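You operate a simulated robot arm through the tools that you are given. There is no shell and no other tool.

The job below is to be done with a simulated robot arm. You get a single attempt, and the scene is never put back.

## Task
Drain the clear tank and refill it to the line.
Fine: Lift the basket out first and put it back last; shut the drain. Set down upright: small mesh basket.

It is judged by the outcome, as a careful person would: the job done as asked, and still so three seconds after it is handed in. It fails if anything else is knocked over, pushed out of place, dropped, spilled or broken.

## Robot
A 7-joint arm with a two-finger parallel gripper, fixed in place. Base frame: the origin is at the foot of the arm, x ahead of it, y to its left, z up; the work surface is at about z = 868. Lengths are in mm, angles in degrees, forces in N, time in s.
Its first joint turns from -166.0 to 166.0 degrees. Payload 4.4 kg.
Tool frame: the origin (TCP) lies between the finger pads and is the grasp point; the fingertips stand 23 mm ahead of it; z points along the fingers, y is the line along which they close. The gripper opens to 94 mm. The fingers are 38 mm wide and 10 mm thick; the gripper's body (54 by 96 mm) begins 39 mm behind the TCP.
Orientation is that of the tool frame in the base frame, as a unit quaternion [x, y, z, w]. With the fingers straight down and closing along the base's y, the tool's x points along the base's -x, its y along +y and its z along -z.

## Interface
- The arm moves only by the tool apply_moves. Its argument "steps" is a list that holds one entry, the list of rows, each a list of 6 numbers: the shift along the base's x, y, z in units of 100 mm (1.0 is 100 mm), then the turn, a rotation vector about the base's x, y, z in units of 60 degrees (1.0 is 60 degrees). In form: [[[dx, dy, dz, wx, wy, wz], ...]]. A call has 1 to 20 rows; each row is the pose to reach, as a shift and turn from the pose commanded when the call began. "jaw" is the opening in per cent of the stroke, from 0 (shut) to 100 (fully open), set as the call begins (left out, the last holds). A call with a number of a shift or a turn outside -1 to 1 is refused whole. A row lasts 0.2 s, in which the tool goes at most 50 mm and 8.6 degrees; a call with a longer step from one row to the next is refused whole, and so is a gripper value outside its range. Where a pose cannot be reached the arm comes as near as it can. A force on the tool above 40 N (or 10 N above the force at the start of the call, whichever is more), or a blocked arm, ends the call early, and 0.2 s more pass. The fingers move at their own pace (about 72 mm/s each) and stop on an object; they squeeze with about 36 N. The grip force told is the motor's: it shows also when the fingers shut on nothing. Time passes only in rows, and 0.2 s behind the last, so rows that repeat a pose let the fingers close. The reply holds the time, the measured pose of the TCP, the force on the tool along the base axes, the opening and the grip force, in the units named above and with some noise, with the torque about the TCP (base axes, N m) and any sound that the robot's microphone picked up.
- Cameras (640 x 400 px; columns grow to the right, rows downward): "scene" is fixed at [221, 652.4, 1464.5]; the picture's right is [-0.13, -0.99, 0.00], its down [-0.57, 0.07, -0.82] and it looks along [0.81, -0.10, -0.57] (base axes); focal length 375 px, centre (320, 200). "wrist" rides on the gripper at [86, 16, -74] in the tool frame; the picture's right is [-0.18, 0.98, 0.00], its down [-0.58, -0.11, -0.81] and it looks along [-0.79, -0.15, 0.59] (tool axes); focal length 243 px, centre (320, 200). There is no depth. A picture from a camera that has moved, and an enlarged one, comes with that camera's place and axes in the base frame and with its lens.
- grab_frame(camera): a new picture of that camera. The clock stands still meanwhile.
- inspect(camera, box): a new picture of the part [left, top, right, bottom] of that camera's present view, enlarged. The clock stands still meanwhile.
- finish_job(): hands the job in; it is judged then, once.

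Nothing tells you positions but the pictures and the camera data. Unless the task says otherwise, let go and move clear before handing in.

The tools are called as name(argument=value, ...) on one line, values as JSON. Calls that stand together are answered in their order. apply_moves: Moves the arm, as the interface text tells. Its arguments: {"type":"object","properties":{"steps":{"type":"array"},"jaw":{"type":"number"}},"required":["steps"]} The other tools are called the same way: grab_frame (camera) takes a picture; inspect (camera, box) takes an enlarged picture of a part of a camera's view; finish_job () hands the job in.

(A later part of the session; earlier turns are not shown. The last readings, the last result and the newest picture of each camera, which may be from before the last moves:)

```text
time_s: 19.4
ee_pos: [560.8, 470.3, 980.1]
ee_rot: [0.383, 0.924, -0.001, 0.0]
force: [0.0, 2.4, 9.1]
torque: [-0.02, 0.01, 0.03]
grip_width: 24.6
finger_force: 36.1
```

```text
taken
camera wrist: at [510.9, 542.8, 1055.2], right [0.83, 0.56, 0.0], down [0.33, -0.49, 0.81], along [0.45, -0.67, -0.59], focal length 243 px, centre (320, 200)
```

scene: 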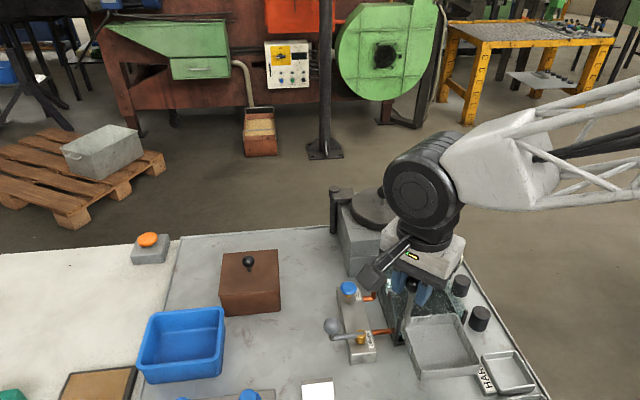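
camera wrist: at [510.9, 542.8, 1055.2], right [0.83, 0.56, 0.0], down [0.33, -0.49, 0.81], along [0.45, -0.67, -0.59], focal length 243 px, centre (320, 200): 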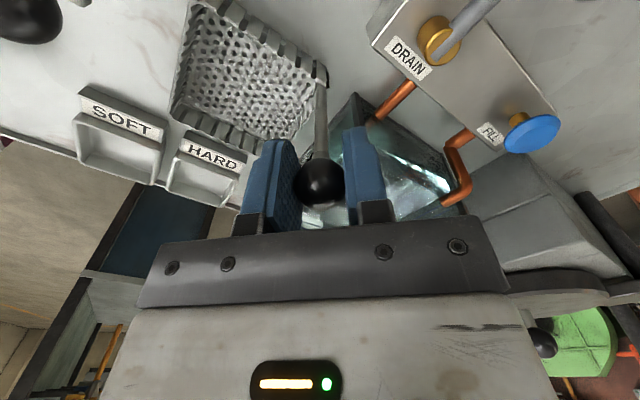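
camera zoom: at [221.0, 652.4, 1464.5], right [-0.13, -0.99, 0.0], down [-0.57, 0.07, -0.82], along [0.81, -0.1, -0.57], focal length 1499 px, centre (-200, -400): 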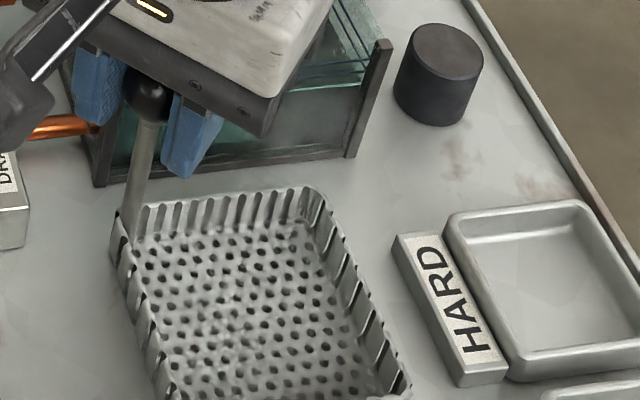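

apply_moves(steps=[[[0, 0, 0.007, 0, 0, 0], [0, 0, 0.007, 0, 0, 0]]])

apply_moves(steps=[[[0, 0, 0, 0, 0, 0], [0, 0, 0, 0, 0, 0], [0, 0, 0, 0, 0, 0]]], jaw=70)

grab_frame(camera="wrist")

inspect(camera="scene", box=[380, 260, 500, 400])

```text
time_s: 20.0
ee_pos: [561.2, 469.7, 981.5]
ee_rot: [0.384, 0.923, -0.001, 0.0]
force: [0.1, 0.1, -1.0]
torque: [0.04, -0.07, 0.04]
grip_width: 24.6
finger_force: 35.5
```

```text
time_s: 20.8
ee_pos: [561.2, 469.4, 981.3]
ee_rot: [0.383, 0.924, 0.0, 0.0]
force: [-0.2, 0.2, 0.0]
torque: [0.03, 0.02, -0.03]
grip_width: 65.8
finger_force: 0.1
```

```text
taken
camera wrist: at [511.0, 542.8, 1056.3], right [0.83, 0.56, 0.0], down [0.33, -0.49, 0.81], along [0.46, -0.67, -0.59], focal length 243 px, centre (320, 200)
```

wrist: 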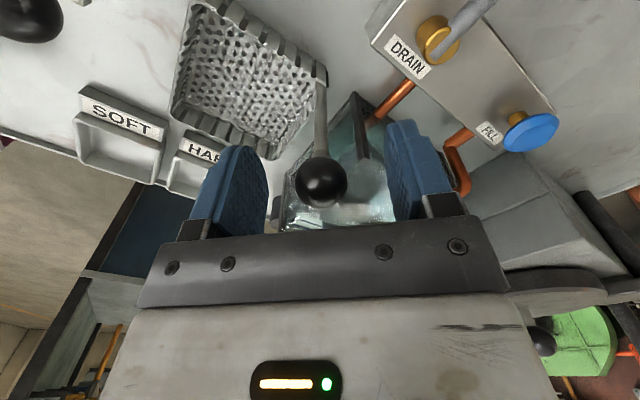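

```text
2.86 times, centred on (440, 330) of scene
camera zoom: at [221.0, 652.4, 1464.5], right [-0.13, -0.99, 0.0], down [-0.57, 0.07, -0.82], along [0.81, -0.1, -0.57], focal length 1071 px, centre (-23, -171)
```

zoom: 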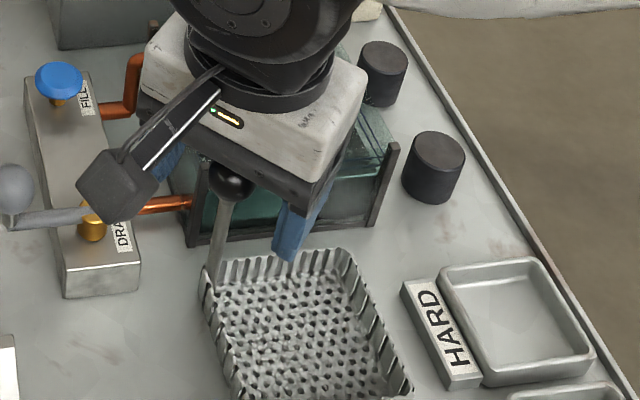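

The basket stands upright and free in front of the tank. I'm raising clear and looking at the lever from above.

apply_moves(steps=[[[0, 0, 0.15, 0, 0, 0], [0, 0, 0.4, 0, 0, 0], [0, 0, 0.7, 0, 0, 0], [0, 0, 1.0, 0, 0, 0], [0, 0, 1.0, 0, 0, 0]]])

grab_frame(camera="wrist")

inspect(camera="scene", box=[310, 270, 410, 370])

inspect(camera="scene", box=[380, 260, 500, 400])

```text
time_s: 22.0
ee_pos: [562.9, 468.9, 1082.2]
ee_rot: [0.382, 0.924, 0.001, 0.001]
force: [0.3, -0.1, -1.2]
torque: [0.0, 0.0, 0.01]
grip_width: 65.7
finger_force: 0.0
```

```text
taken
camera wrist: at [511.9, 542.1, 1156.0], right [0.83, 0.56, 0.0], down [0.33, -0.49, 0.81], along [0.46, -0.67, -0.59], focal length 243 px, centre (320, 200)
```

wrist: 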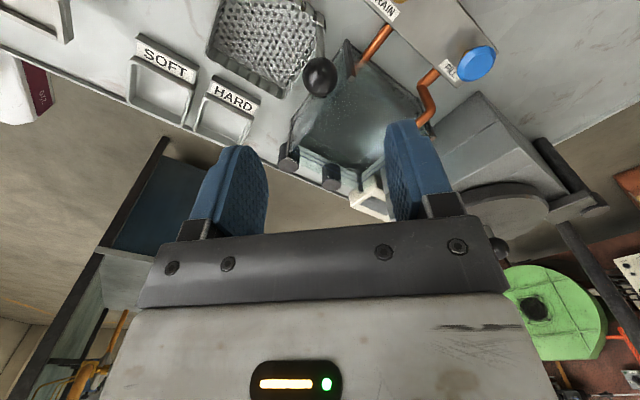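

```text
4.00 times, centred on (360, 320) of scene
camera zoom: at [221.0, 652.4, 1464.5], right [-0.13, -0.99, 0.0], down [-0.57, 0.07, -0.82], along [0.81, -0.1, -0.57], focal length 1499 px, centre (160, -280)
```

zoom: 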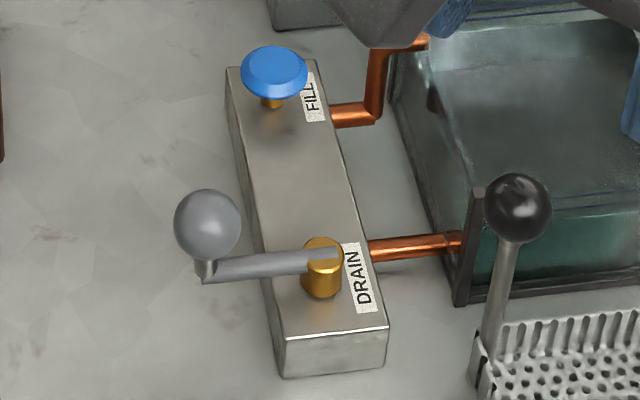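

```text
2.86 times, centred on (440, 330) of scene
camera zoom: at [221.0, 652.4, 1464.5], right [-0.13, -0.99, 0.0], down [-0.57, 0.07, -0.82], along [0.81, -0.1, -0.57], focal length 1071 px, centre (-23, -171)
```

zoom: 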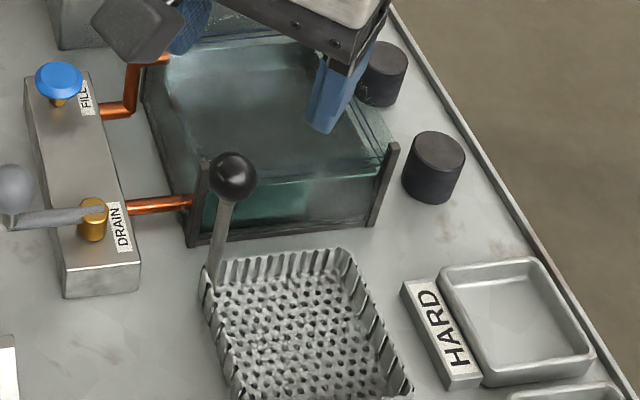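

Basket is fine where it stands. I'm turning the gripper so it closes along x and moving over the drain lever's ball at about (597, 584, 948).

apply_moves(steps=[[[0.06, 0.16, 0, 0, 0, -0.125], [0.12, 0.33, 0, 0, 0, -0.25], [0.18, 0.5, 0, 0, 0, -0.375], [0.24, 0.66, 0, 0, 0, -0.5], [0.3, 0.83, 0, 0, 0, -0.625], [0.36, 1.0, 0, 0, 0, -0.75], [0.36, 1.0, 0, 0, 0, -0.75]]])

grab_frame(camera="wrist")

grab_frame(camera="scene")

```text
time_s: 23.6
ee_pos: [597.0, 570.2, 1082.0]
ee_rot: [0.708, 0.706, 0.0, 0.0]
force: [-0.1, 0.7, 0.5]
torque: [0.02, 0.04, 0.01]
grip_width: 66.0
finger_force: 0.1
```

```text
taken
camera wrist: at [612.4, 657.3, 1156.8], right [0.98, -0.19, 0.0], down [-0.11, -0.58, 0.81], along [-0.15, -0.79, -0.59], focal length 243 px, centre (320, 200)
```

wrist: 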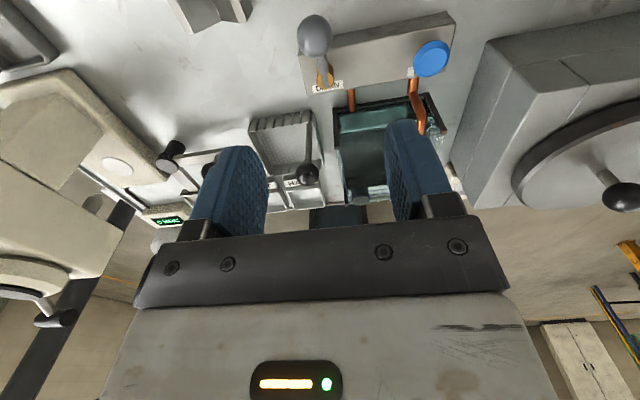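

```text
taken
```

scene: 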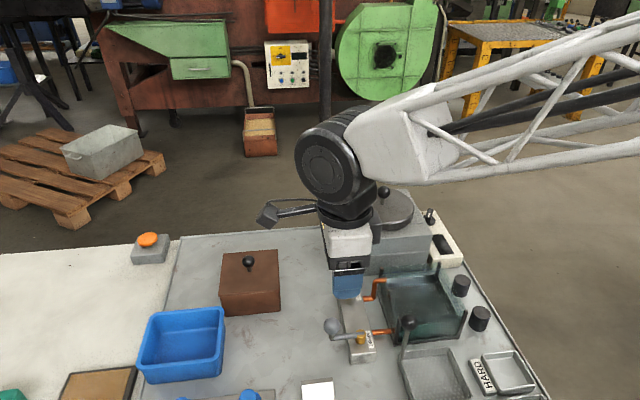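

The lever ball is confirmed at (595.5, 584.5, 948). I'm descending over it.

apply_moves(steps=[[[-0.01, 0.135, 0, 0, 0, 0], [-0.01, 0.135, -0.35, 0, 0, 0], [-0.01, 0.135, -0.7, 0, 0, 0], [-0.01, 0.135, -0.95, 0, 0, 0], [-0.01, 0.135, -0.95, 0, 0, 0]]])

grab_frame(camera="wrist")

inspect(camera="scene", box=[290, 250, 410, 370])

```text
time_s: 24.8
ee_pos: [594.8, 585.3, 985.6]
ee_rot: [0.707, 0.707, 0.0, 0.0]
force: [-0.2, 0.2, 0.0]
torque: [0.01, 0.04, -0.01]
grip_width: 65.5
finger_force: 0.2
```

```text
taken
camera wrist: at [611.1, 671.8, 1061.4], right [0.98, -0.18, 0.0], down [-0.11, -0.58, 0.81], along [-0.15, -0.79, -0.59], focal length 243 px, centre (320, 200)
```

wrist: 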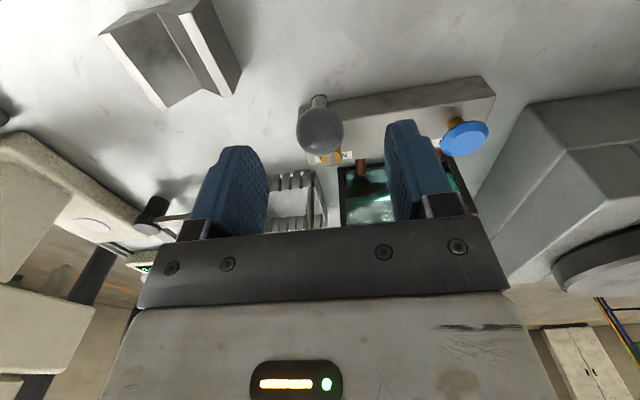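

```text
3.33 times, centred on (350, 310) of scene
camera zoom: at [221.0, 652.4, 1464.5], right [-0.13, -0.99, 0.0], down [-0.57, 0.07, -0.82], along [0.81, -0.1, -0.57], focal length 1249 px, centre (220, -167)
```

zoom: 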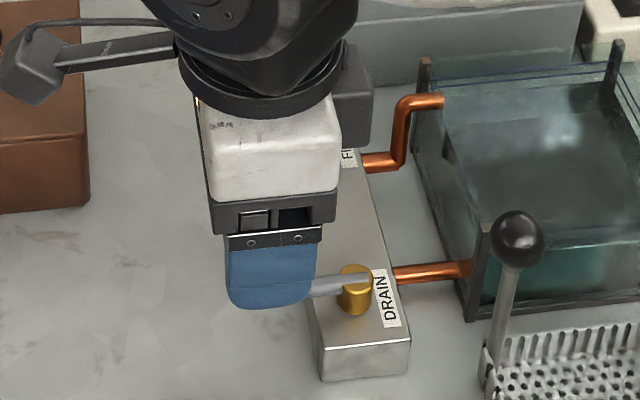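

apply_moves(steps=[[[0, 0, -0.2, 0, 0, 0], [0, 0, -0.36, 0, 0, 0], [0, 0, -0.36, 0, 0, 0]]])

apply_moves(steps=[[[0, 0, 0, 0, 0, 0], [0, 0, 0, 0, 0, 0], [0, 0, 0, 0, 0, 0]]], jaw=0)

grab_frame(camera="wrist")

inspect(camera="scene", box=[290, 250, 410, 370])

```text
time_s: 25.6
ee_pos: [597.1, 583.9, 951.6]
ee_rot: [0.707, 0.707, 0.0, 0.0]
force: [0.4, -0.2, 0.5]
torque: [0.04, 0.01, 0.03]
grip_width: 65.8
finger_force: 0.0
```

```text
time_s: 26.4
ee_pos: [595.6, 584.2, 950.0]
ee_rot: [0.707, 0.707, 0.0, -0.001]
force: [-23.1, -1.3, 4.6]
torque: [-0.24, 0.18, -0.35]
grip_width: 27.5
finger_force: 45.2
```

```text
taken
camera wrist: at [611.0, 671.2, 1026.3], right [0.98, -0.18, 0.0], down [-0.11, -0.58, 0.81], along [-0.15, -0.79, -0.59], focal length 243 px, centre (320, 200)
```

wrist: 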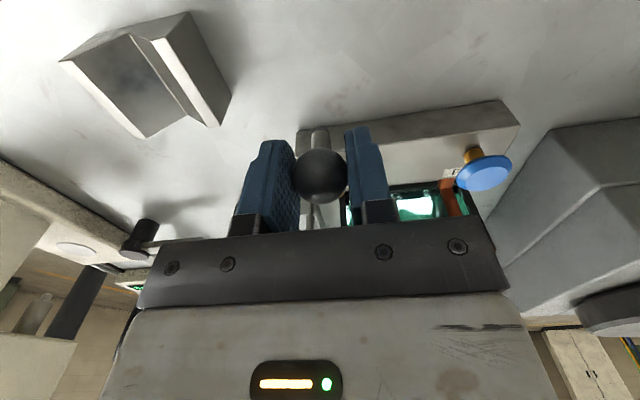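

```text
3.33 times, centred on (350, 310) of scene
camera zoom: at [221.0, 652.4, 1464.5], right [-0.13, -0.99, 0.0], down [-0.57, 0.07, -0.82], along [0.81, -0.1, -0.57], focal length 1249 px, centre (220, -167)
```

zoom: 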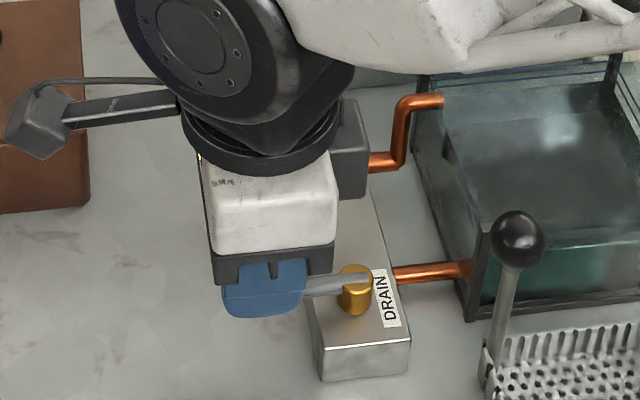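

I have the lever ball gripped, and the side force suggests a stop or stiff resistance toward +x. I'll try a small turn toward −x and watch the force.

apply_moves(steps=[[[-0.02, 0, 0, 0, 0, 0], [-0.04, 0, 0, 0, 0, 0], [-0.06, 0, 0, 0, 0, 0], [-0.06, 0, 0, 0, 0, 0]]])

inspect(camera="scene", box=[290, 250, 410, 370])

```text
time_s: 27.4
ee_pos: [591.1, 583.7, 951.6]
ee_rot: [0.707, 0.707, 0.0, 0.0]
force: [8.9, 3.6, -0.4]
torque: [0.2, -0.12, 0.5]
grip_width: 27.4
finger_force: 44.5
```

```text
3.33 times, centred on (350, 310) of scene
camera zoom: at [221.0, 652.4, 1464.5], right [-0.13, -0.99, 0.0], down [-0.57, 0.07, -0.82], along [0.81, -0.1, -0.57], focal length 1249 px, centre (220, -167)
```

zoom: 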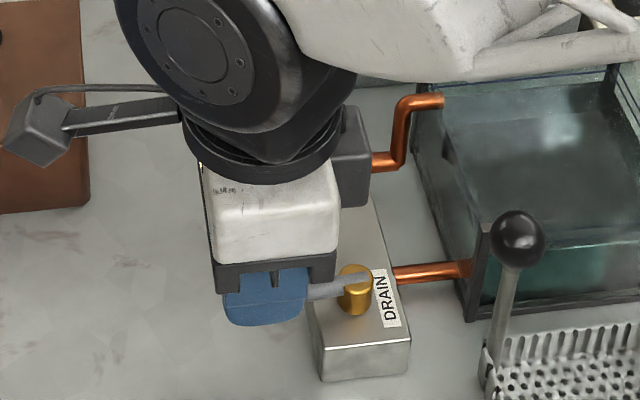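

The lever moves freely toward −x. I'm following its arc about the hub, checking force partway.

apply_moves(steps=[[[-0.069, -0.017, 0, 0, 0, 0], [-0.135, -0.04, 0, 0, 0, 0], [-0.198, -0.071, 0, 0, 0, 0], [-0.255, -0.111, 0, 0, 0, 0], [-0.255, -0.111, 0, 0, 0, 0]]])

inspect(camera="scene", box=[290, 250, 410, 370])

inspect(camera="scene", box=[380, 260, 480, 350])

```text
time_s: 28.6
ee_pos: [565.8, 572.0, 951.0]
ee_rot: [0.707, 0.707, 0.0, 0.0]
force: [10.1, 1.4, 6.7]
torque: [-0.03, -0.05, 0.42]
grip_width: 27.5
finger_force: 44.4
```

```text
3.33 times, centred on (350, 310) of scene
camera zoom: at [221.0, 652.4, 1464.5], right [-0.13, -0.99, 0.0], down [-0.57, 0.07, -0.82], along [0.81, -0.1, -0.57], focal length 1249 px, centre (220, -167)
```

zoom: 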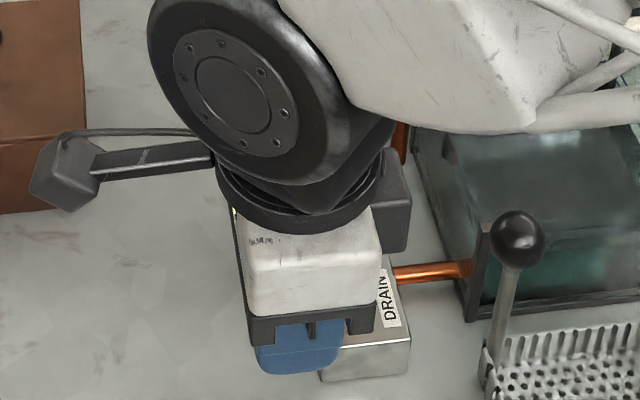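

```text
4.44 times, centred on (430, 305) of scene
camera zoom: at [221.0, 652.4, 1464.5], right [-0.13, -0.99, 0.0], down [-0.57, 0.07, -0.82], along [0.81, -0.1, -0.57], focal length 1666 px, centre (-169, -267)
```

zoom: 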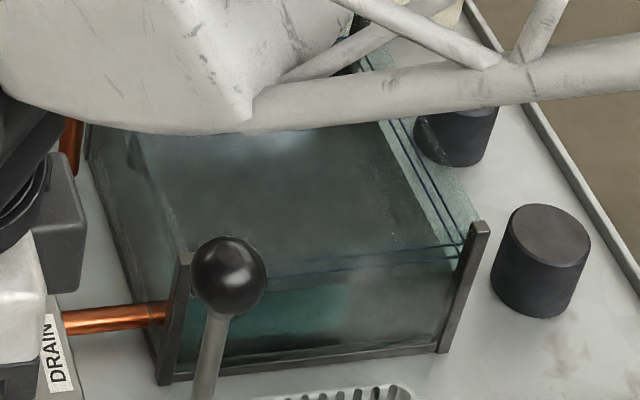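

apply_moves(steps=[[[-0.051, -0.048, 0, 0, 0, 0], [-0.095, -0.102, 0, 0, 0, 0], [-0.131, -0.162, 0, 0, 0, 0], [-0.158, -0.226, 0, 0, 0, 0], [-0.158, -0.226, 0, 0, 0, 0]]])

inspect(camera="scene", box=[300, 270, 500, 400])

grab_frame(camera="wrist")

```text
time_s: 29.8
ee_pos: [548.9, 548.8, 949.7]
ee_rot: [0.707, 0.707, 0.0, 0.0]
force: [11.8, 5.2, -4.6]
torque: [0.4, -0.11, 0.45]
grip_width: 27.2
finger_force: 44.7
```

```text
3.08 times, centred on (400, 335) of scene
camera zoom: at [221.0, 652.4, 1464.5], right [-0.13, -0.99, 0.0], down [-0.57, 0.07, -0.82], along [0.81, -0.1, -0.57], focal length 1153 px, centre (74, -215)
```

zoom: 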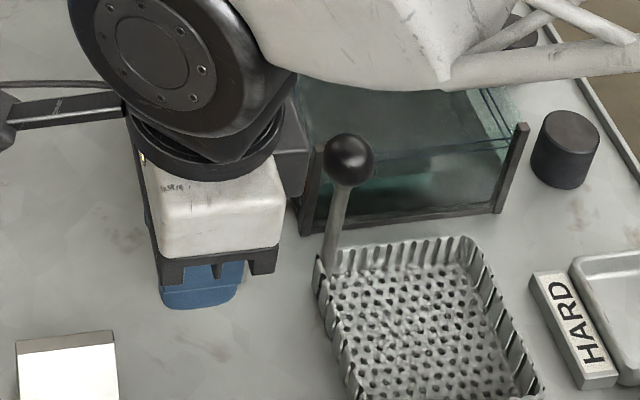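

```text
taken
camera wrist: at [564.2, 636.5, 1025.6], right [0.98, -0.18, 0.0], down [-0.11, -0.58, 0.81], along [-0.15, -0.79, -0.59], focal length 243 px, centre (320, 200)
```

wrist: 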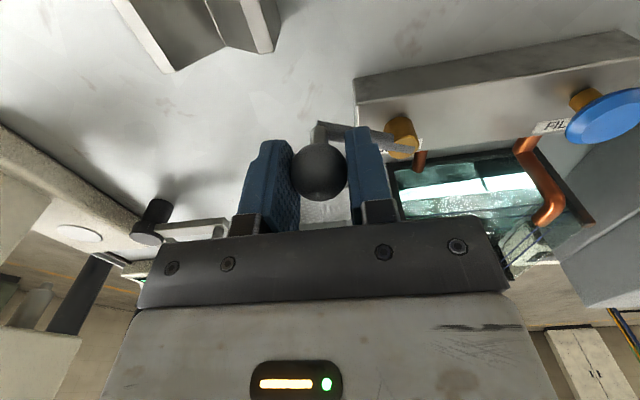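

The lever has turned about 70° and nothing is near the basket handle. I'm finishing the quarter turn.

apply_moves(steps=[[[-0.018, -0.068, 0, 0, 0, 0], [-0.025, -0.119, 0, 0, 0, 0], [-0.027, -0.163, 0, 0, 0, 0], [-0.027, -0.163, 0, 0, 0, 0]]])

inspect(camera="scene", box=[300, 270, 500, 400])

grab_frame(camera="wrist")

```text
time_s: 30.8
ee_pos: [545.6, 533.6, 950.4]
ee_rot: [0.707, 0.708, -0.002, 0.0]
force: [-2.4, 7.1, -14.1]
torque: [0.1, -0.02, 0.36]
grip_width: 27.2
finger_force: 44.6
```

```text
3.08 times, centred on (400, 335) of scene
camera zoom: at [221.0, 652.4, 1464.5], right [-0.13, -0.99, 0.0], down [-0.57, 0.07, -0.82], along [0.81, -0.1, -0.57], focal length 1153 px, centre (74, -215)
```

zoom: 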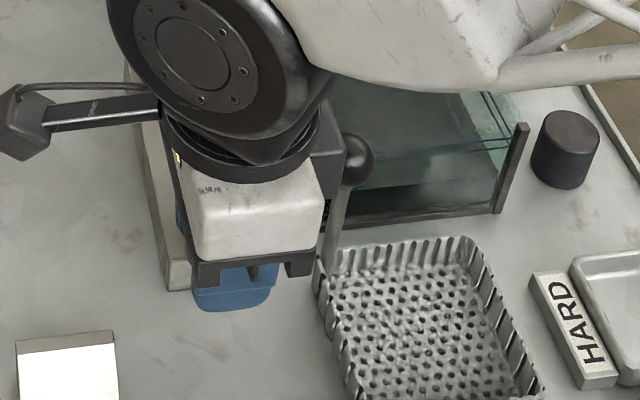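

```text
taken
camera wrist: at [561.0, 620.8, 1025.6], right [0.98, -0.18, 0.0], down [-0.11, -0.58, 0.81], along [-0.15, -0.79, -0.59], focal length 243 px, centre (320, 200)
```

wrist: 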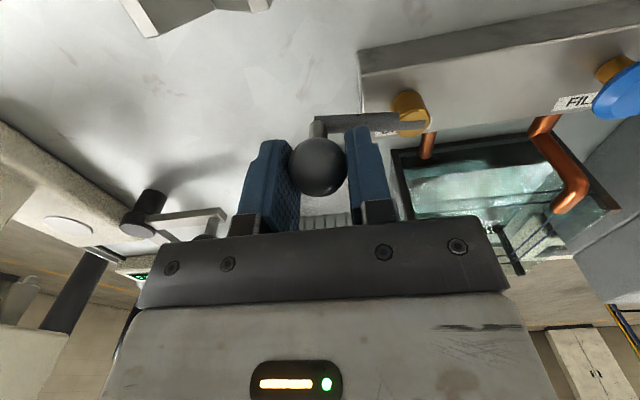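

The lever is now along the block, pointing toward −x. I'll hold it here a moment and see whether the level falls.

inspect(camera="scene", box=[400, 280, 480, 350])

apply_moves(steps=[[[0, 0, 0, 0, 0, 0], [0, 0, 0, 0, 0, 0], [0, 0, 0, 0, 0, 0], [0, 0, 0, 0, 0, 0], [0, 0, 0, 0, 0, 0], [0, 0, 0, 0, 0, 0], [0, 0, 0, 0, 0, 0], [0, 0, 0, 0, 0, 0], [0, 0, 0, 0, 0, 0], [0, 0, 0, 0, 0, 0]]])

inspect(camera="scene", box=[400, 280, 480, 350])

grab_frame(camera="wrist")

```text
5.71 times, centred on (440, 315) of scene
camera zoom: at [221.0, 652.4, 1464.5], right [-0.13, -0.99, 0.0], down [-0.57, 0.07, -0.82], along [0.81, -0.1, -0.57], focal length 2142 px, centre (-366, -457)
```

zoom: 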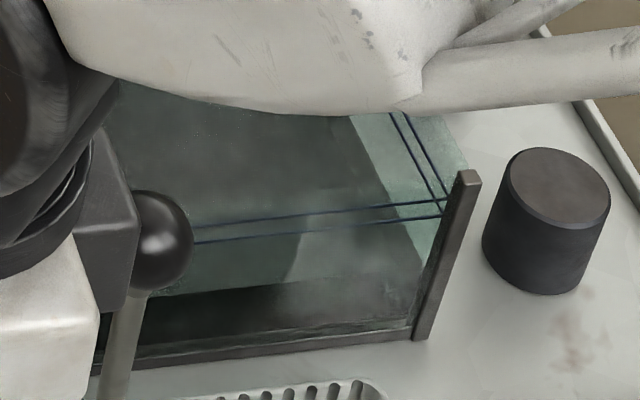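

```text
time_s: 33.0
ee_pos: [545.0, 535.0, 951.8]
ee_rot: [0.707, 0.707, 0.0, 0.001]
force: [-19.2, -1.0, -25.9]
torque: [-0.25, 0.08, -0.09]
grip_width: 27.3
finger_force: 45.1
```

```text
5.71 times, centred on (440, 315) of scene
camera zoom: at [221.0, 652.4, 1464.5], right [-0.13, -0.99, 0.0], down [-0.57, 0.07, -0.82], along [0.81, -0.1, -0.57], focal length 2142 px, centre (-366, -457)
```

zoom: 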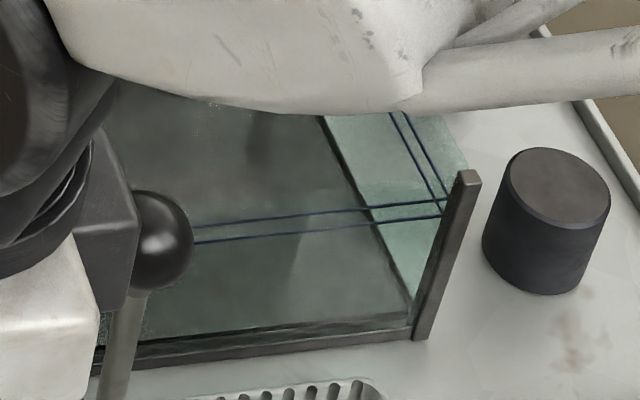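

```text
taken
camera wrist: at [561.1, 620.8, 1025.7], right [0.98, -0.18, 0.0], down [-0.11, -0.58, 0.81], along [-0.15, -0.79, -0.59], focal length 243 px, centre (320, 200)
```

wrist: 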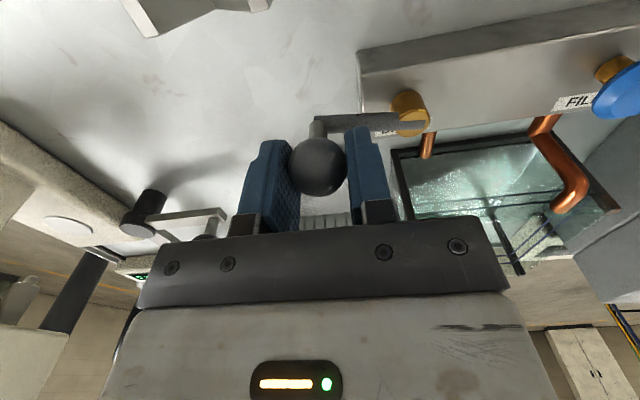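

The water is draining quickly. I'll wait for it to empty, easing the arm slightly to relieve the built-up force.

apply_moves(steps=[[[-0.01, 0, -0.01, 0, 0, 0], [-0.01, 0, -0.01, 0, 0, 0], [-0.01, 0, -0.01, 0, 0, 0], [-0.01, 0, -0.01, 0, 0, 0], [-0.01, 0, -0.01, 0, 0, 0], [-0.01, 0, -0.01, 0, 0, 0], [-0.01, 0, -0.01, 0, 0, 0], [-0.01, 0, -0.01, 0, 0, 0], [-0.01, 0, -0.01, 0, 0, 0], [-0.01, 0, -0.01, 0, 0, 0]]])

inspect(camera="scene", box=[400, 280, 480, 350])

inspect(camera="wrist", box=[380, 100, 620, 280])

```text
time_s: 35.2
ee_pos: [546.2, 535.8, 950.8]
ee_rot: [0.707, 0.707, -0.001, 0.0]
force: [19.0, -0.9, -10.2]
torque: [-0.07, -0.08, -0.05]
grip_width: 27.4
finger_force: 44.6
```

```text
5.71 times, centred on (440, 315) of scene
camera zoom: at [221.0, 652.4, 1464.5], right [-0.13, -0.99, 0.0], down [-0.57, 0.07, -0.82], along [0.81, -0.1, -0.57], focal length 2142 px, centre (-366, -457)
```

zoom: 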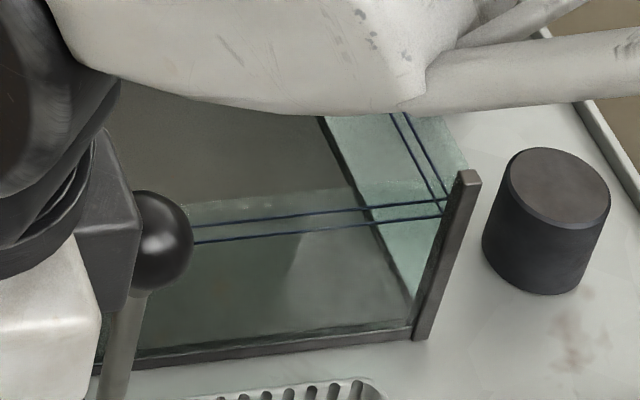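

```text
2.22 times, centred on (500, 190) of wrist
camera zoom: at [560.9, 620.5, 1026.0], right [0.98, -0.18, 0.0], down [-0.11, -0.58, 0.81], along [-0.15, -0.79, -0.59], focal length 539 px, centre (-80, 222)
```

zoom: 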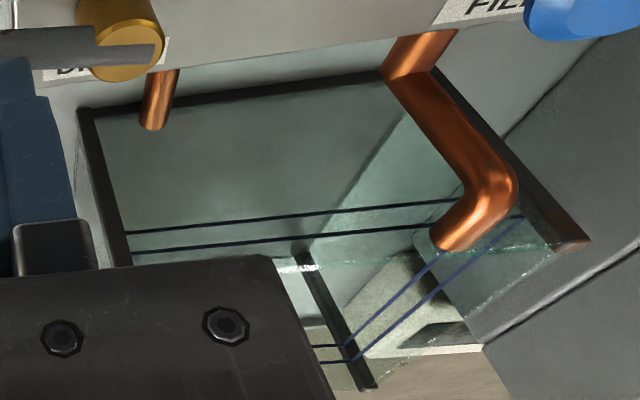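

The tank looks empty now. I'll wait a bit more and compare to be sure it has stopped changing.

apply_moves(steps=[[[0.005, 0, 0, 0, 0, 0], [0.005, 0, 0, 0, 0, 0], [0.005, 0, 0, 0, 0, 0], [0.005, 0, 0, 0, 0, 0], [0.005, 0, 0, 0, 0, 0], [0.005, 0, 0, 0, 0, 0], [0.005, 0, 0, 0, 0, 0], [0.005, 0, 0, 0, 0, 0], [0.005, 0, 0, 0, 0, 0], [0.005, 0, 0, 0, 0, 0], [0.005, 0, 0, 0, 0, 0], [0.005, 0, 0, 0, 0, 0], [0.005, 0, 0, 0, 0, 0], [0.005, 0, 0, 0, 0, 0], [0.005, 0, 0, 0, 0, 0]]])

inspect(camera="scene", box=[400, 280, 480, 350])

inspect(camera="wrist", box=[380, 100, 620, 280])

```text
time_s: 37.9
ee_pos: [545.8, 534.5, 950.5]
ee_rot: [0.707, 0.707, 0.001, 0.0]
force: [-12.4, -3.3, 5.1]
torque: [-0.13, 0.02, -0.11]
grip_width: 27.2
finger_force: 44.9
stopped in row 13: the force on the tool passed its limit at 40 N (the readings are from after the stop); the commanded pose is now the measured one
```

```text
5.71 times, centred on (440, 315) of scene
camera zoom: at [221.0, 652.4, 1464.5], right [-0.13, -0.99, 0.0], down [-0.57, 0.07, -0.82], along [0.81, -0.1, -0.57], focal length 2142 px, centre (-366, -457)
```

zoom: 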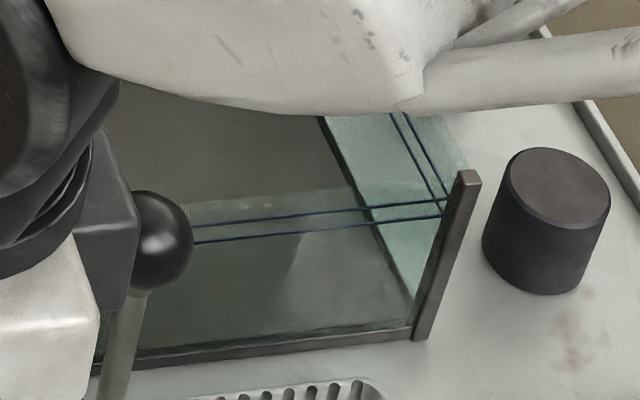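

```text
2.22 times, centred on (500, 190) of wrist
camera zoom: at [561.0, 620.8, 1025.8], right [0.98, -0.18, 0.0], down [-0.11, -0.58, 0.81], along [-0.15, -0.79, -0.59], focal length 539 px, centre (-80, 222)
```

zoom: 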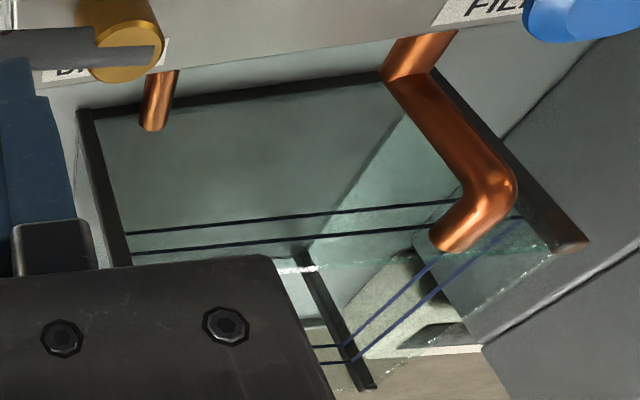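

Two pictures nearly 3 s apart are identical, so the tank is drained. I'm now turning the lever back along the same arc to shut the drain.

apply_moves(steps=[[[0.007, 0.07, 0, 0, 0, 0], [0.021, 0.138, 0, 0, 0, 0], [0.045, 0.203, 0, 0, 0, 0], [0.078, 0.265, 0, 0, 0, 0], [0.119, 0.321, 0, 0, 0, 0], [0.167, 0.372, 0, 0, 0, 0]]])

```text
time_s: 39.3
ee_pos: [561.3, 571.2, 951.4]
ee_rot: [0.707, 0.707, 0.001, 0.0]
force: [-14.1, 2.3, -1.4]
torque: [-0.05, 0.04, -0.49]
grip_width: 27.6
finger_force: 45.1
```

apply_moves(steps=[[[0.055, 0.043, 0, 0, 0, 0], [0.116, 0.077, 0, 0, 0, 0], [0.18, 0.104, 0, 0, 0, 0], [0.248, 0.12, 0, 0, 0, 0], [0.3, 0.127, 0, 0, 0, 0], [0.335, 0.128, 0, 0, 0, 0], [0.335, 0.128, 0, 0, 0, 0]]])

inspect(camera="scene", box=[290, 250, 410, 370])

grab_frame(camera="wrist")

```text
time_s: 40.9
ee_pos: [595.8, 582.6, 949.8]
ee_rot: [0.707, 0.707, 0.0, 0.0]
force: [-24.0, 1.6, -1.7]
torque: [-0.28, 0.21, -0.39]
grip_width: 27.4
finger_force: 44.9
```

```text
3.33 times, centred on (350, 310) of scene
camera zoom: at [221.0, 652.4, 1464.5], right [-0.13, -0.99, 0.0], down [-0.57, 0.07, -0.82], along [0.81, -0.1, -0.57], focal length 1249 px, centre (220, -167)
```

zoom: 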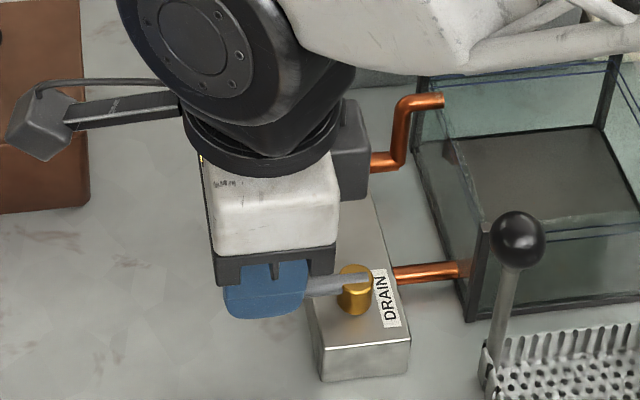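

```text
taken
camera wrist: at [611.0, 670.5, 1025.5], right [0.98, -0.18, 0.0], down [-0.11, -0.58, 0.81], along [-0.15, -0.79, -0.59], focal length 243 px, centre (320, 200)
```

wrist: 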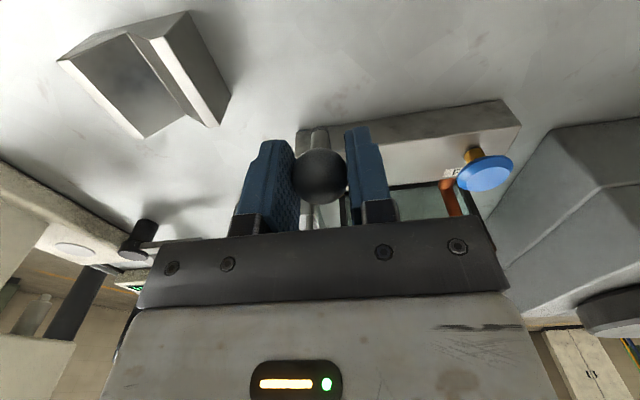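

The lever is back at its starting position against the stop, and the tank is visibly empty. I'm letting go of the lever and rising.

apply_moves(steps=[[[-0.005, 0, 0, 0, 0, 0], [-0.005, 0, 0, 0, 0, 0], [-0.005, 0, 0, 0, 0, 0]]], jaw=65)

apply_moves(steps=[[[0, 0, 0.25, 0, 0, 0], [0, 0, 0.6, 0, 0, 0], [0, 0, 1.0, 0, 0, 0], [0, 0, 1.0, 0, 0, 0]]])

inspect(camera="scene", box=[290, 250, 490, 390])

grab_frame(camera="wrist")

```text
time_s: 41.7
ee_pos: [596.2, 583.1, 950.7]
ee_rot: [0.707, 0.707, 0.001, 0.0]
force: [0.0, -0.4, -0.7]
torque: [0.02, -0.03, -0.03]
grip_width: 61.3
finger_force: 0.1
```

```text
time_s: 42.7
ee_pos: [597.3, 583.4, 1051.4]
ee_rot: [0.707, 0.707, 0.0, 0.0]
force: [0.3, 0.2, 0.7]
torque: [0.0, -0.01, 0.01]
grip_width: 61.0
finger_force: 0.2
```

```text
2.86 times, centred on (390, 320) of scene
camera zoom: at [221.0, 652.4, 1464.5], right [-0.13, -0.99, 0.0], down [-0.57, 0.07, -0.82], along [0.81, -0.1, -0.57], focal length 1071 px, centre (120, -143)
```

zoom: 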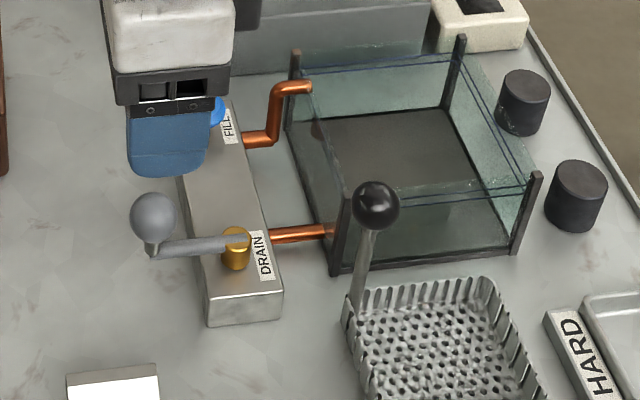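

```text
taken
camera wrist: at [612.7, 670.4, 1127.4], right [0.98, -0.18, 0.0], down [-0.11, -0.58, 0.81], along [-0.15, -0.79, -0.59], focal length 243 px, centre (320, 200)
```

wrist: 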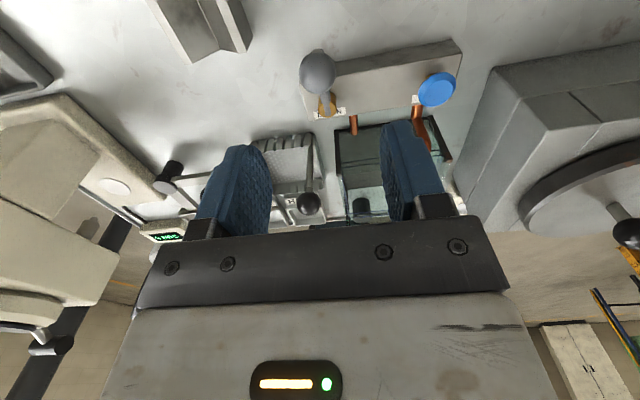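

inspect(camera="scene", box=[310, 270, 410, 370])

inspect(camera="wrist", box=[290, 30, 480, 140])

```text
4.00 times, centred on (360, 320) of scene
camera zoom: at [221.0, 652.4, 1464.5], right [-0.13, -0.99, 0.0], down [-0.57, 0.07, -0.82], along [0.81, -0.1, -0.57], focal length 1499 px, centre (160, -280)
```

zoom: 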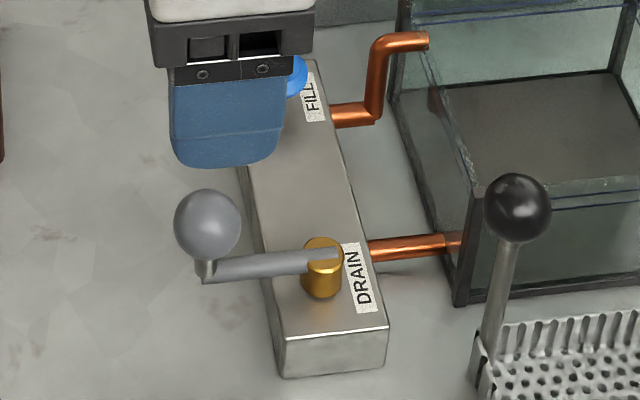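

```text
3.37 times, centred on (385, 85) of wrist
camera zoom: at [612.7, 670.4, 1127.4], right [0.98, -0.18, 0.0], down [-0.11, -0.58, 0.81], along [-0.15, -0.79, -0.59], focal length 817 px, centre (101, 587)
```

zoom: 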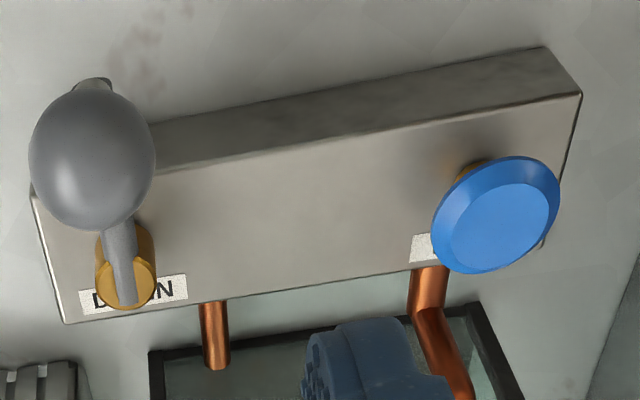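

The lever matches its starting picture exactly, so the drain is shut. I'm moving above the blue FILL knob at about (695, 537, 922) with fingers closed, turned so the wrist camera keeps the tank in view.

apply_moves(steps=[[[0.12, -0.06, 0, 0, 0, 0.125], [0.25, -0.12, 0, 0, 0, 0.25], [0.37, -0.18, 0, 0, 0, 0.375], [0.5, -0.24, 0, 0, 0, 0.5], [0.62, -0.3, 0, 0, 0, 0.625], [0.75, -0.36, 0, 0, 0, 0.75], [0.87, -0.42, 0, 0, 0, 0.875], [0.995, -0.475, 0, 0, 0, 1.0], [0.995, -0.475, 0, 0, 0, 1.0]]], jaw=0)

apply_moves(steps=[[[0, 0, -0.2, 0, 0, 0.083], [0, 0, -0.4, 0, 0, 0.167], [0, 0, -0.6, 0, 0, 0.167], [0, 0, -0.6, 0, 0, 0.167]]])

grab_frame(camera="wrist")

grab_frame(camera="scene")

```text
time_s: 44.7
ee_pos: [695.5, 536.8, 1051.6]
ee_rot: [0.257, 0.966, 0.0, 0.001]
force: [-0.1, 0.4, 0.4]
torque: [-0.01, -0.02, -0.01]
grip_width: 0.0
finger_force: 36.3
```

```text
time_s: 45.7
ee_pos: [694.4, 536.5, 990.8]
ee_rot: [0.174, 0.985, 0.0, 0.0]
force: [0.5, 0.0, 0.3]
torque: [0.02, 0.0, 0.02]
grip_width: 0.0
finger_force: 36.1
```

```text
taken
camera wrist: at [617.6, 581.7, 1065.7], right [0.51, 0.86, 0.0], down [0.51, -0.3, 0.81], along [0.69, -0.41, -0.59], focal length 243 px, centre (320, 200)
```

wrist: 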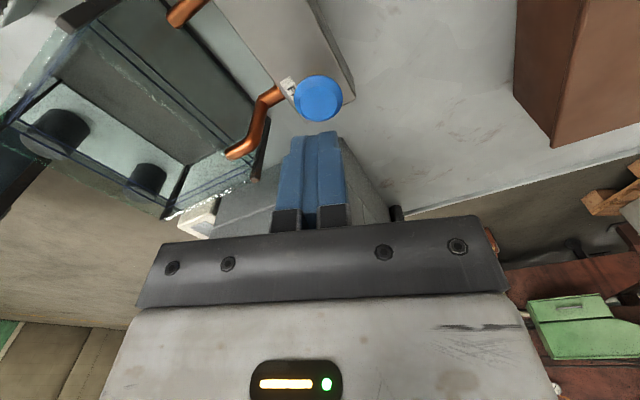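

```text
taken
```

scene: 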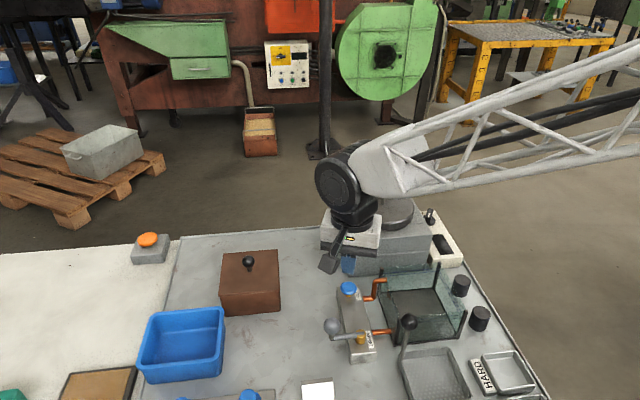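

Both cameras see the tank well from here. I'm coming down onto the FILL knob gently to learn how it behaves.

apply_moves(steps=[[[-0.015, 0, -0.2, 0, 0, 0], [-0.015, 0, -0.33, 0, 0, 0], [-0.015, 0, -0.38, 0, 0, 0], [-0.015, 0, -0.38, 0, 0, 0]]])

grab_frame(camera="wrist")

inspect(camera="scene", box=[310, 230, 410, 330])

```text
time_s: 46.7
ee_pos: [692.2, 536.7, 952.6]
ee_rot: [0.173, 0.985, 0.0, 0.0]
force: [-0.9, 0.6, -0.1]
torque: [0.01, 0.03, -0.05]
grip_width: 0.0
finger_force: 36.2
```

```text
taken
camera wrist: at [616.6, 580.8, 1028.0], right [0.51, 0.86, 0.0], down [0.51, -0.3, 0.81], along [0.69, -0.41, -0.59], focal length 243 px, centre (320, 200)
```

wrist: 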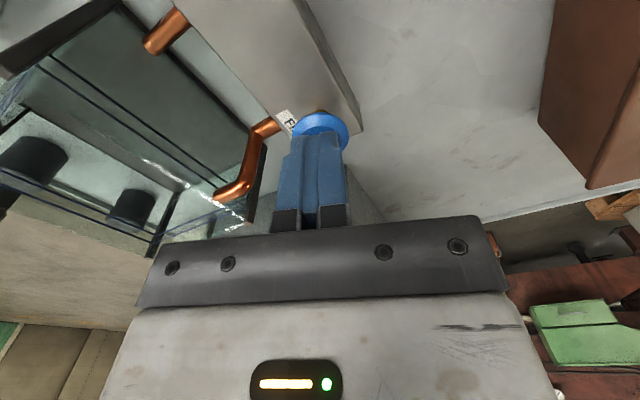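

```text
4.00 times, centred on (360, 280) of scene
camera zoom: at [221.0, 652.4, 1464.5], right [-0.13, -0.99, 0.0], down [-0.57, 0.07, -0.82], along [0.81, -0.1, -0.57], focal length 1499 px, centre (160, -120)
```

zoom: 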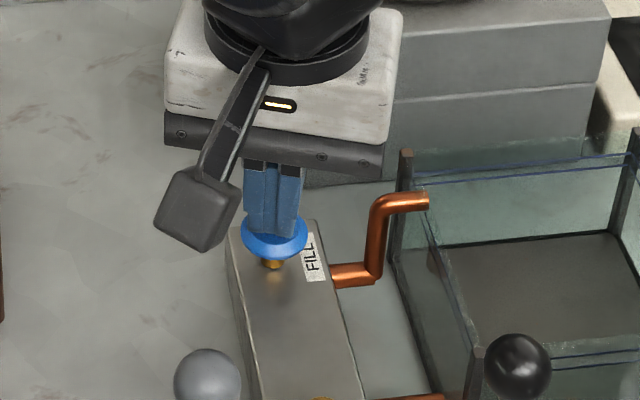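

apply_moves(steps=[[[0, 0, -0.02, 0, 0, 0], [0, 0, -0.04, 0, 0, 0], [0, 0, -0.04, 0, 0, 0]]])

apply_moves(steps=[[[0, 0, -0.02, 0, 0, 0], [0, 0, -0.03, 0, 0, 0], [0, 0, -0.03, 0, 0, 0]]])

```text
time_s: 47.5
ee_pos: [693.8, 536.1, 948.3]
ee_rot: [0.174, 0.985, 0.0, 0.0]
force: [0.3, -0.2, 0.0]
torque: [-0.01, -0.03, 0.03]
grip_width: 0.0
finger_force: 35.6
```

```text
time_s: 48.3
ee_pos: [694.4, 534.7, 945.5]
ee_rot: [0.174, 0.985, 0.0, 0.001]
force: [0.2, -0.3, 0.7]
torque: [0.02, -0.01, 0.0]
grip_width: 0.2
finger_force: 36.0
```

apply_moves(steps=[[[0, 0, -0.02, 0, 0, 0], [0, 0, -0.03, 0, 0, 0], [0, 0, -0.03, 0, 0, 0]]])

inspect(camera="scene", box=[310, 230, 410, 330])

inspect(camera="wrist", box=[260, 80, 380, 180])

```text
time_s: 49.1
ee_pos: [693.7, 535.8, 942.2]
ee_rot: [0.174, 0.985, 0.0, 0.0]
force: [-0.9, -1.1, 2.3]
torque: [0.0, 0.07, 0.0]
grip_width: 0.0
finger_force: 35.5
heard: click
```

```text
4.00 times, centred on (360, 280) of scene
camera zoom: at [221.0, 652.4, 1464.5], right [-0.13, -0.99, 0.0], down [-0.57, 0.07, -0.82], along [0.81, -0.1, -0.57], focal length 1499 px, centre (160, -120)
```

zoom: 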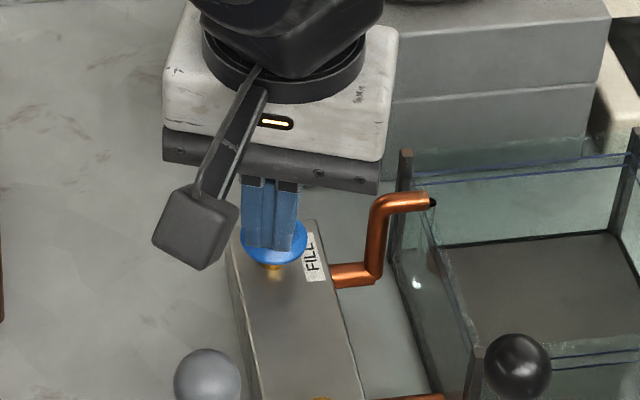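

```text
4.00 times, centred on (320, 130) of wrist
camera zoom: at [617.3, 581.4, 1017.6], right [0.51, 0.86, 0.0], down [0.51, -0.3, 0.81], along [0.69, -0.41, -0.59], focal length 970 px, centre (320, 480)
```

zoom: 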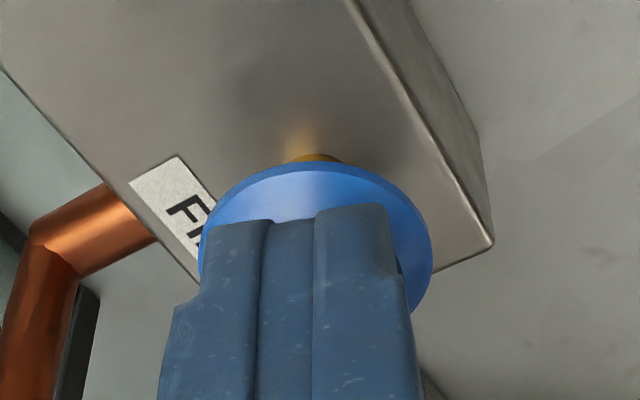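

I heard a click as the knob went down slightly, so it is a push button. I'll wait briefly and check whether water enters.

apply_moves(steps=[[[0, 0, 0, 0, 0, 0], [0, 0, 0, 0, 0, 0]]])

inspect(camera="scene", box=[380, 260, 480, 350])

grab_frame(camera="wrist")

```text
time_s: 49.7
ee_pos: [694.1, 536.3, 942.4]
ee_rot: [0.173, 0.985, 0.0, 0.0]
force: [-0.2, 0.3, 1.5]
torque: [-0.04, 0.0, -0.02]
grip_width: 0.1
finger_force: 35.9
```

```text
4.44 times, centred on (430, 305) of scene
camera zoom: at [221.0, 652.4, 1464.5], right [-0.13, -0.99, 0.0], down [-0.57, 0.07, -0.82], along [0.81, -0.1, -0.57], focal length 1666 px, centre (-169, -267)
```

zoom: 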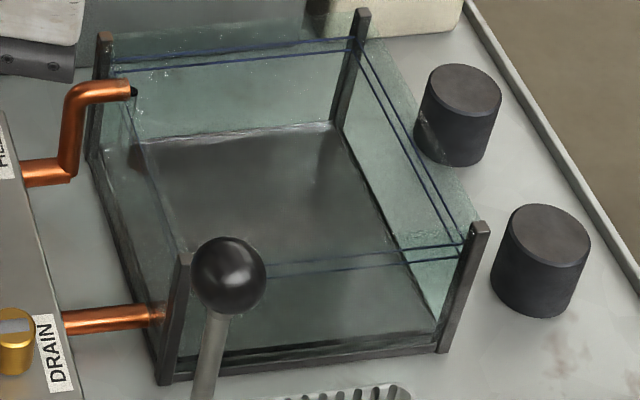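

```text
taken
camera wrist: at [617.3, 581.4, 1017.6], right [0.51, 0.86, 0.0], down [0.51, -0.3, 0.81], along [0.69, -0.41, -0.59], focal length 243 px, centre (320, 200)
```

wrist: 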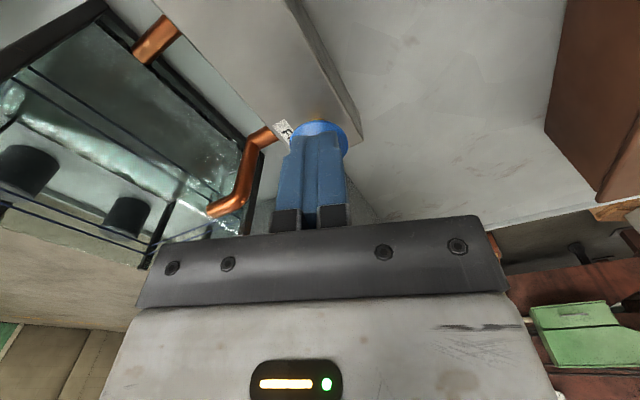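

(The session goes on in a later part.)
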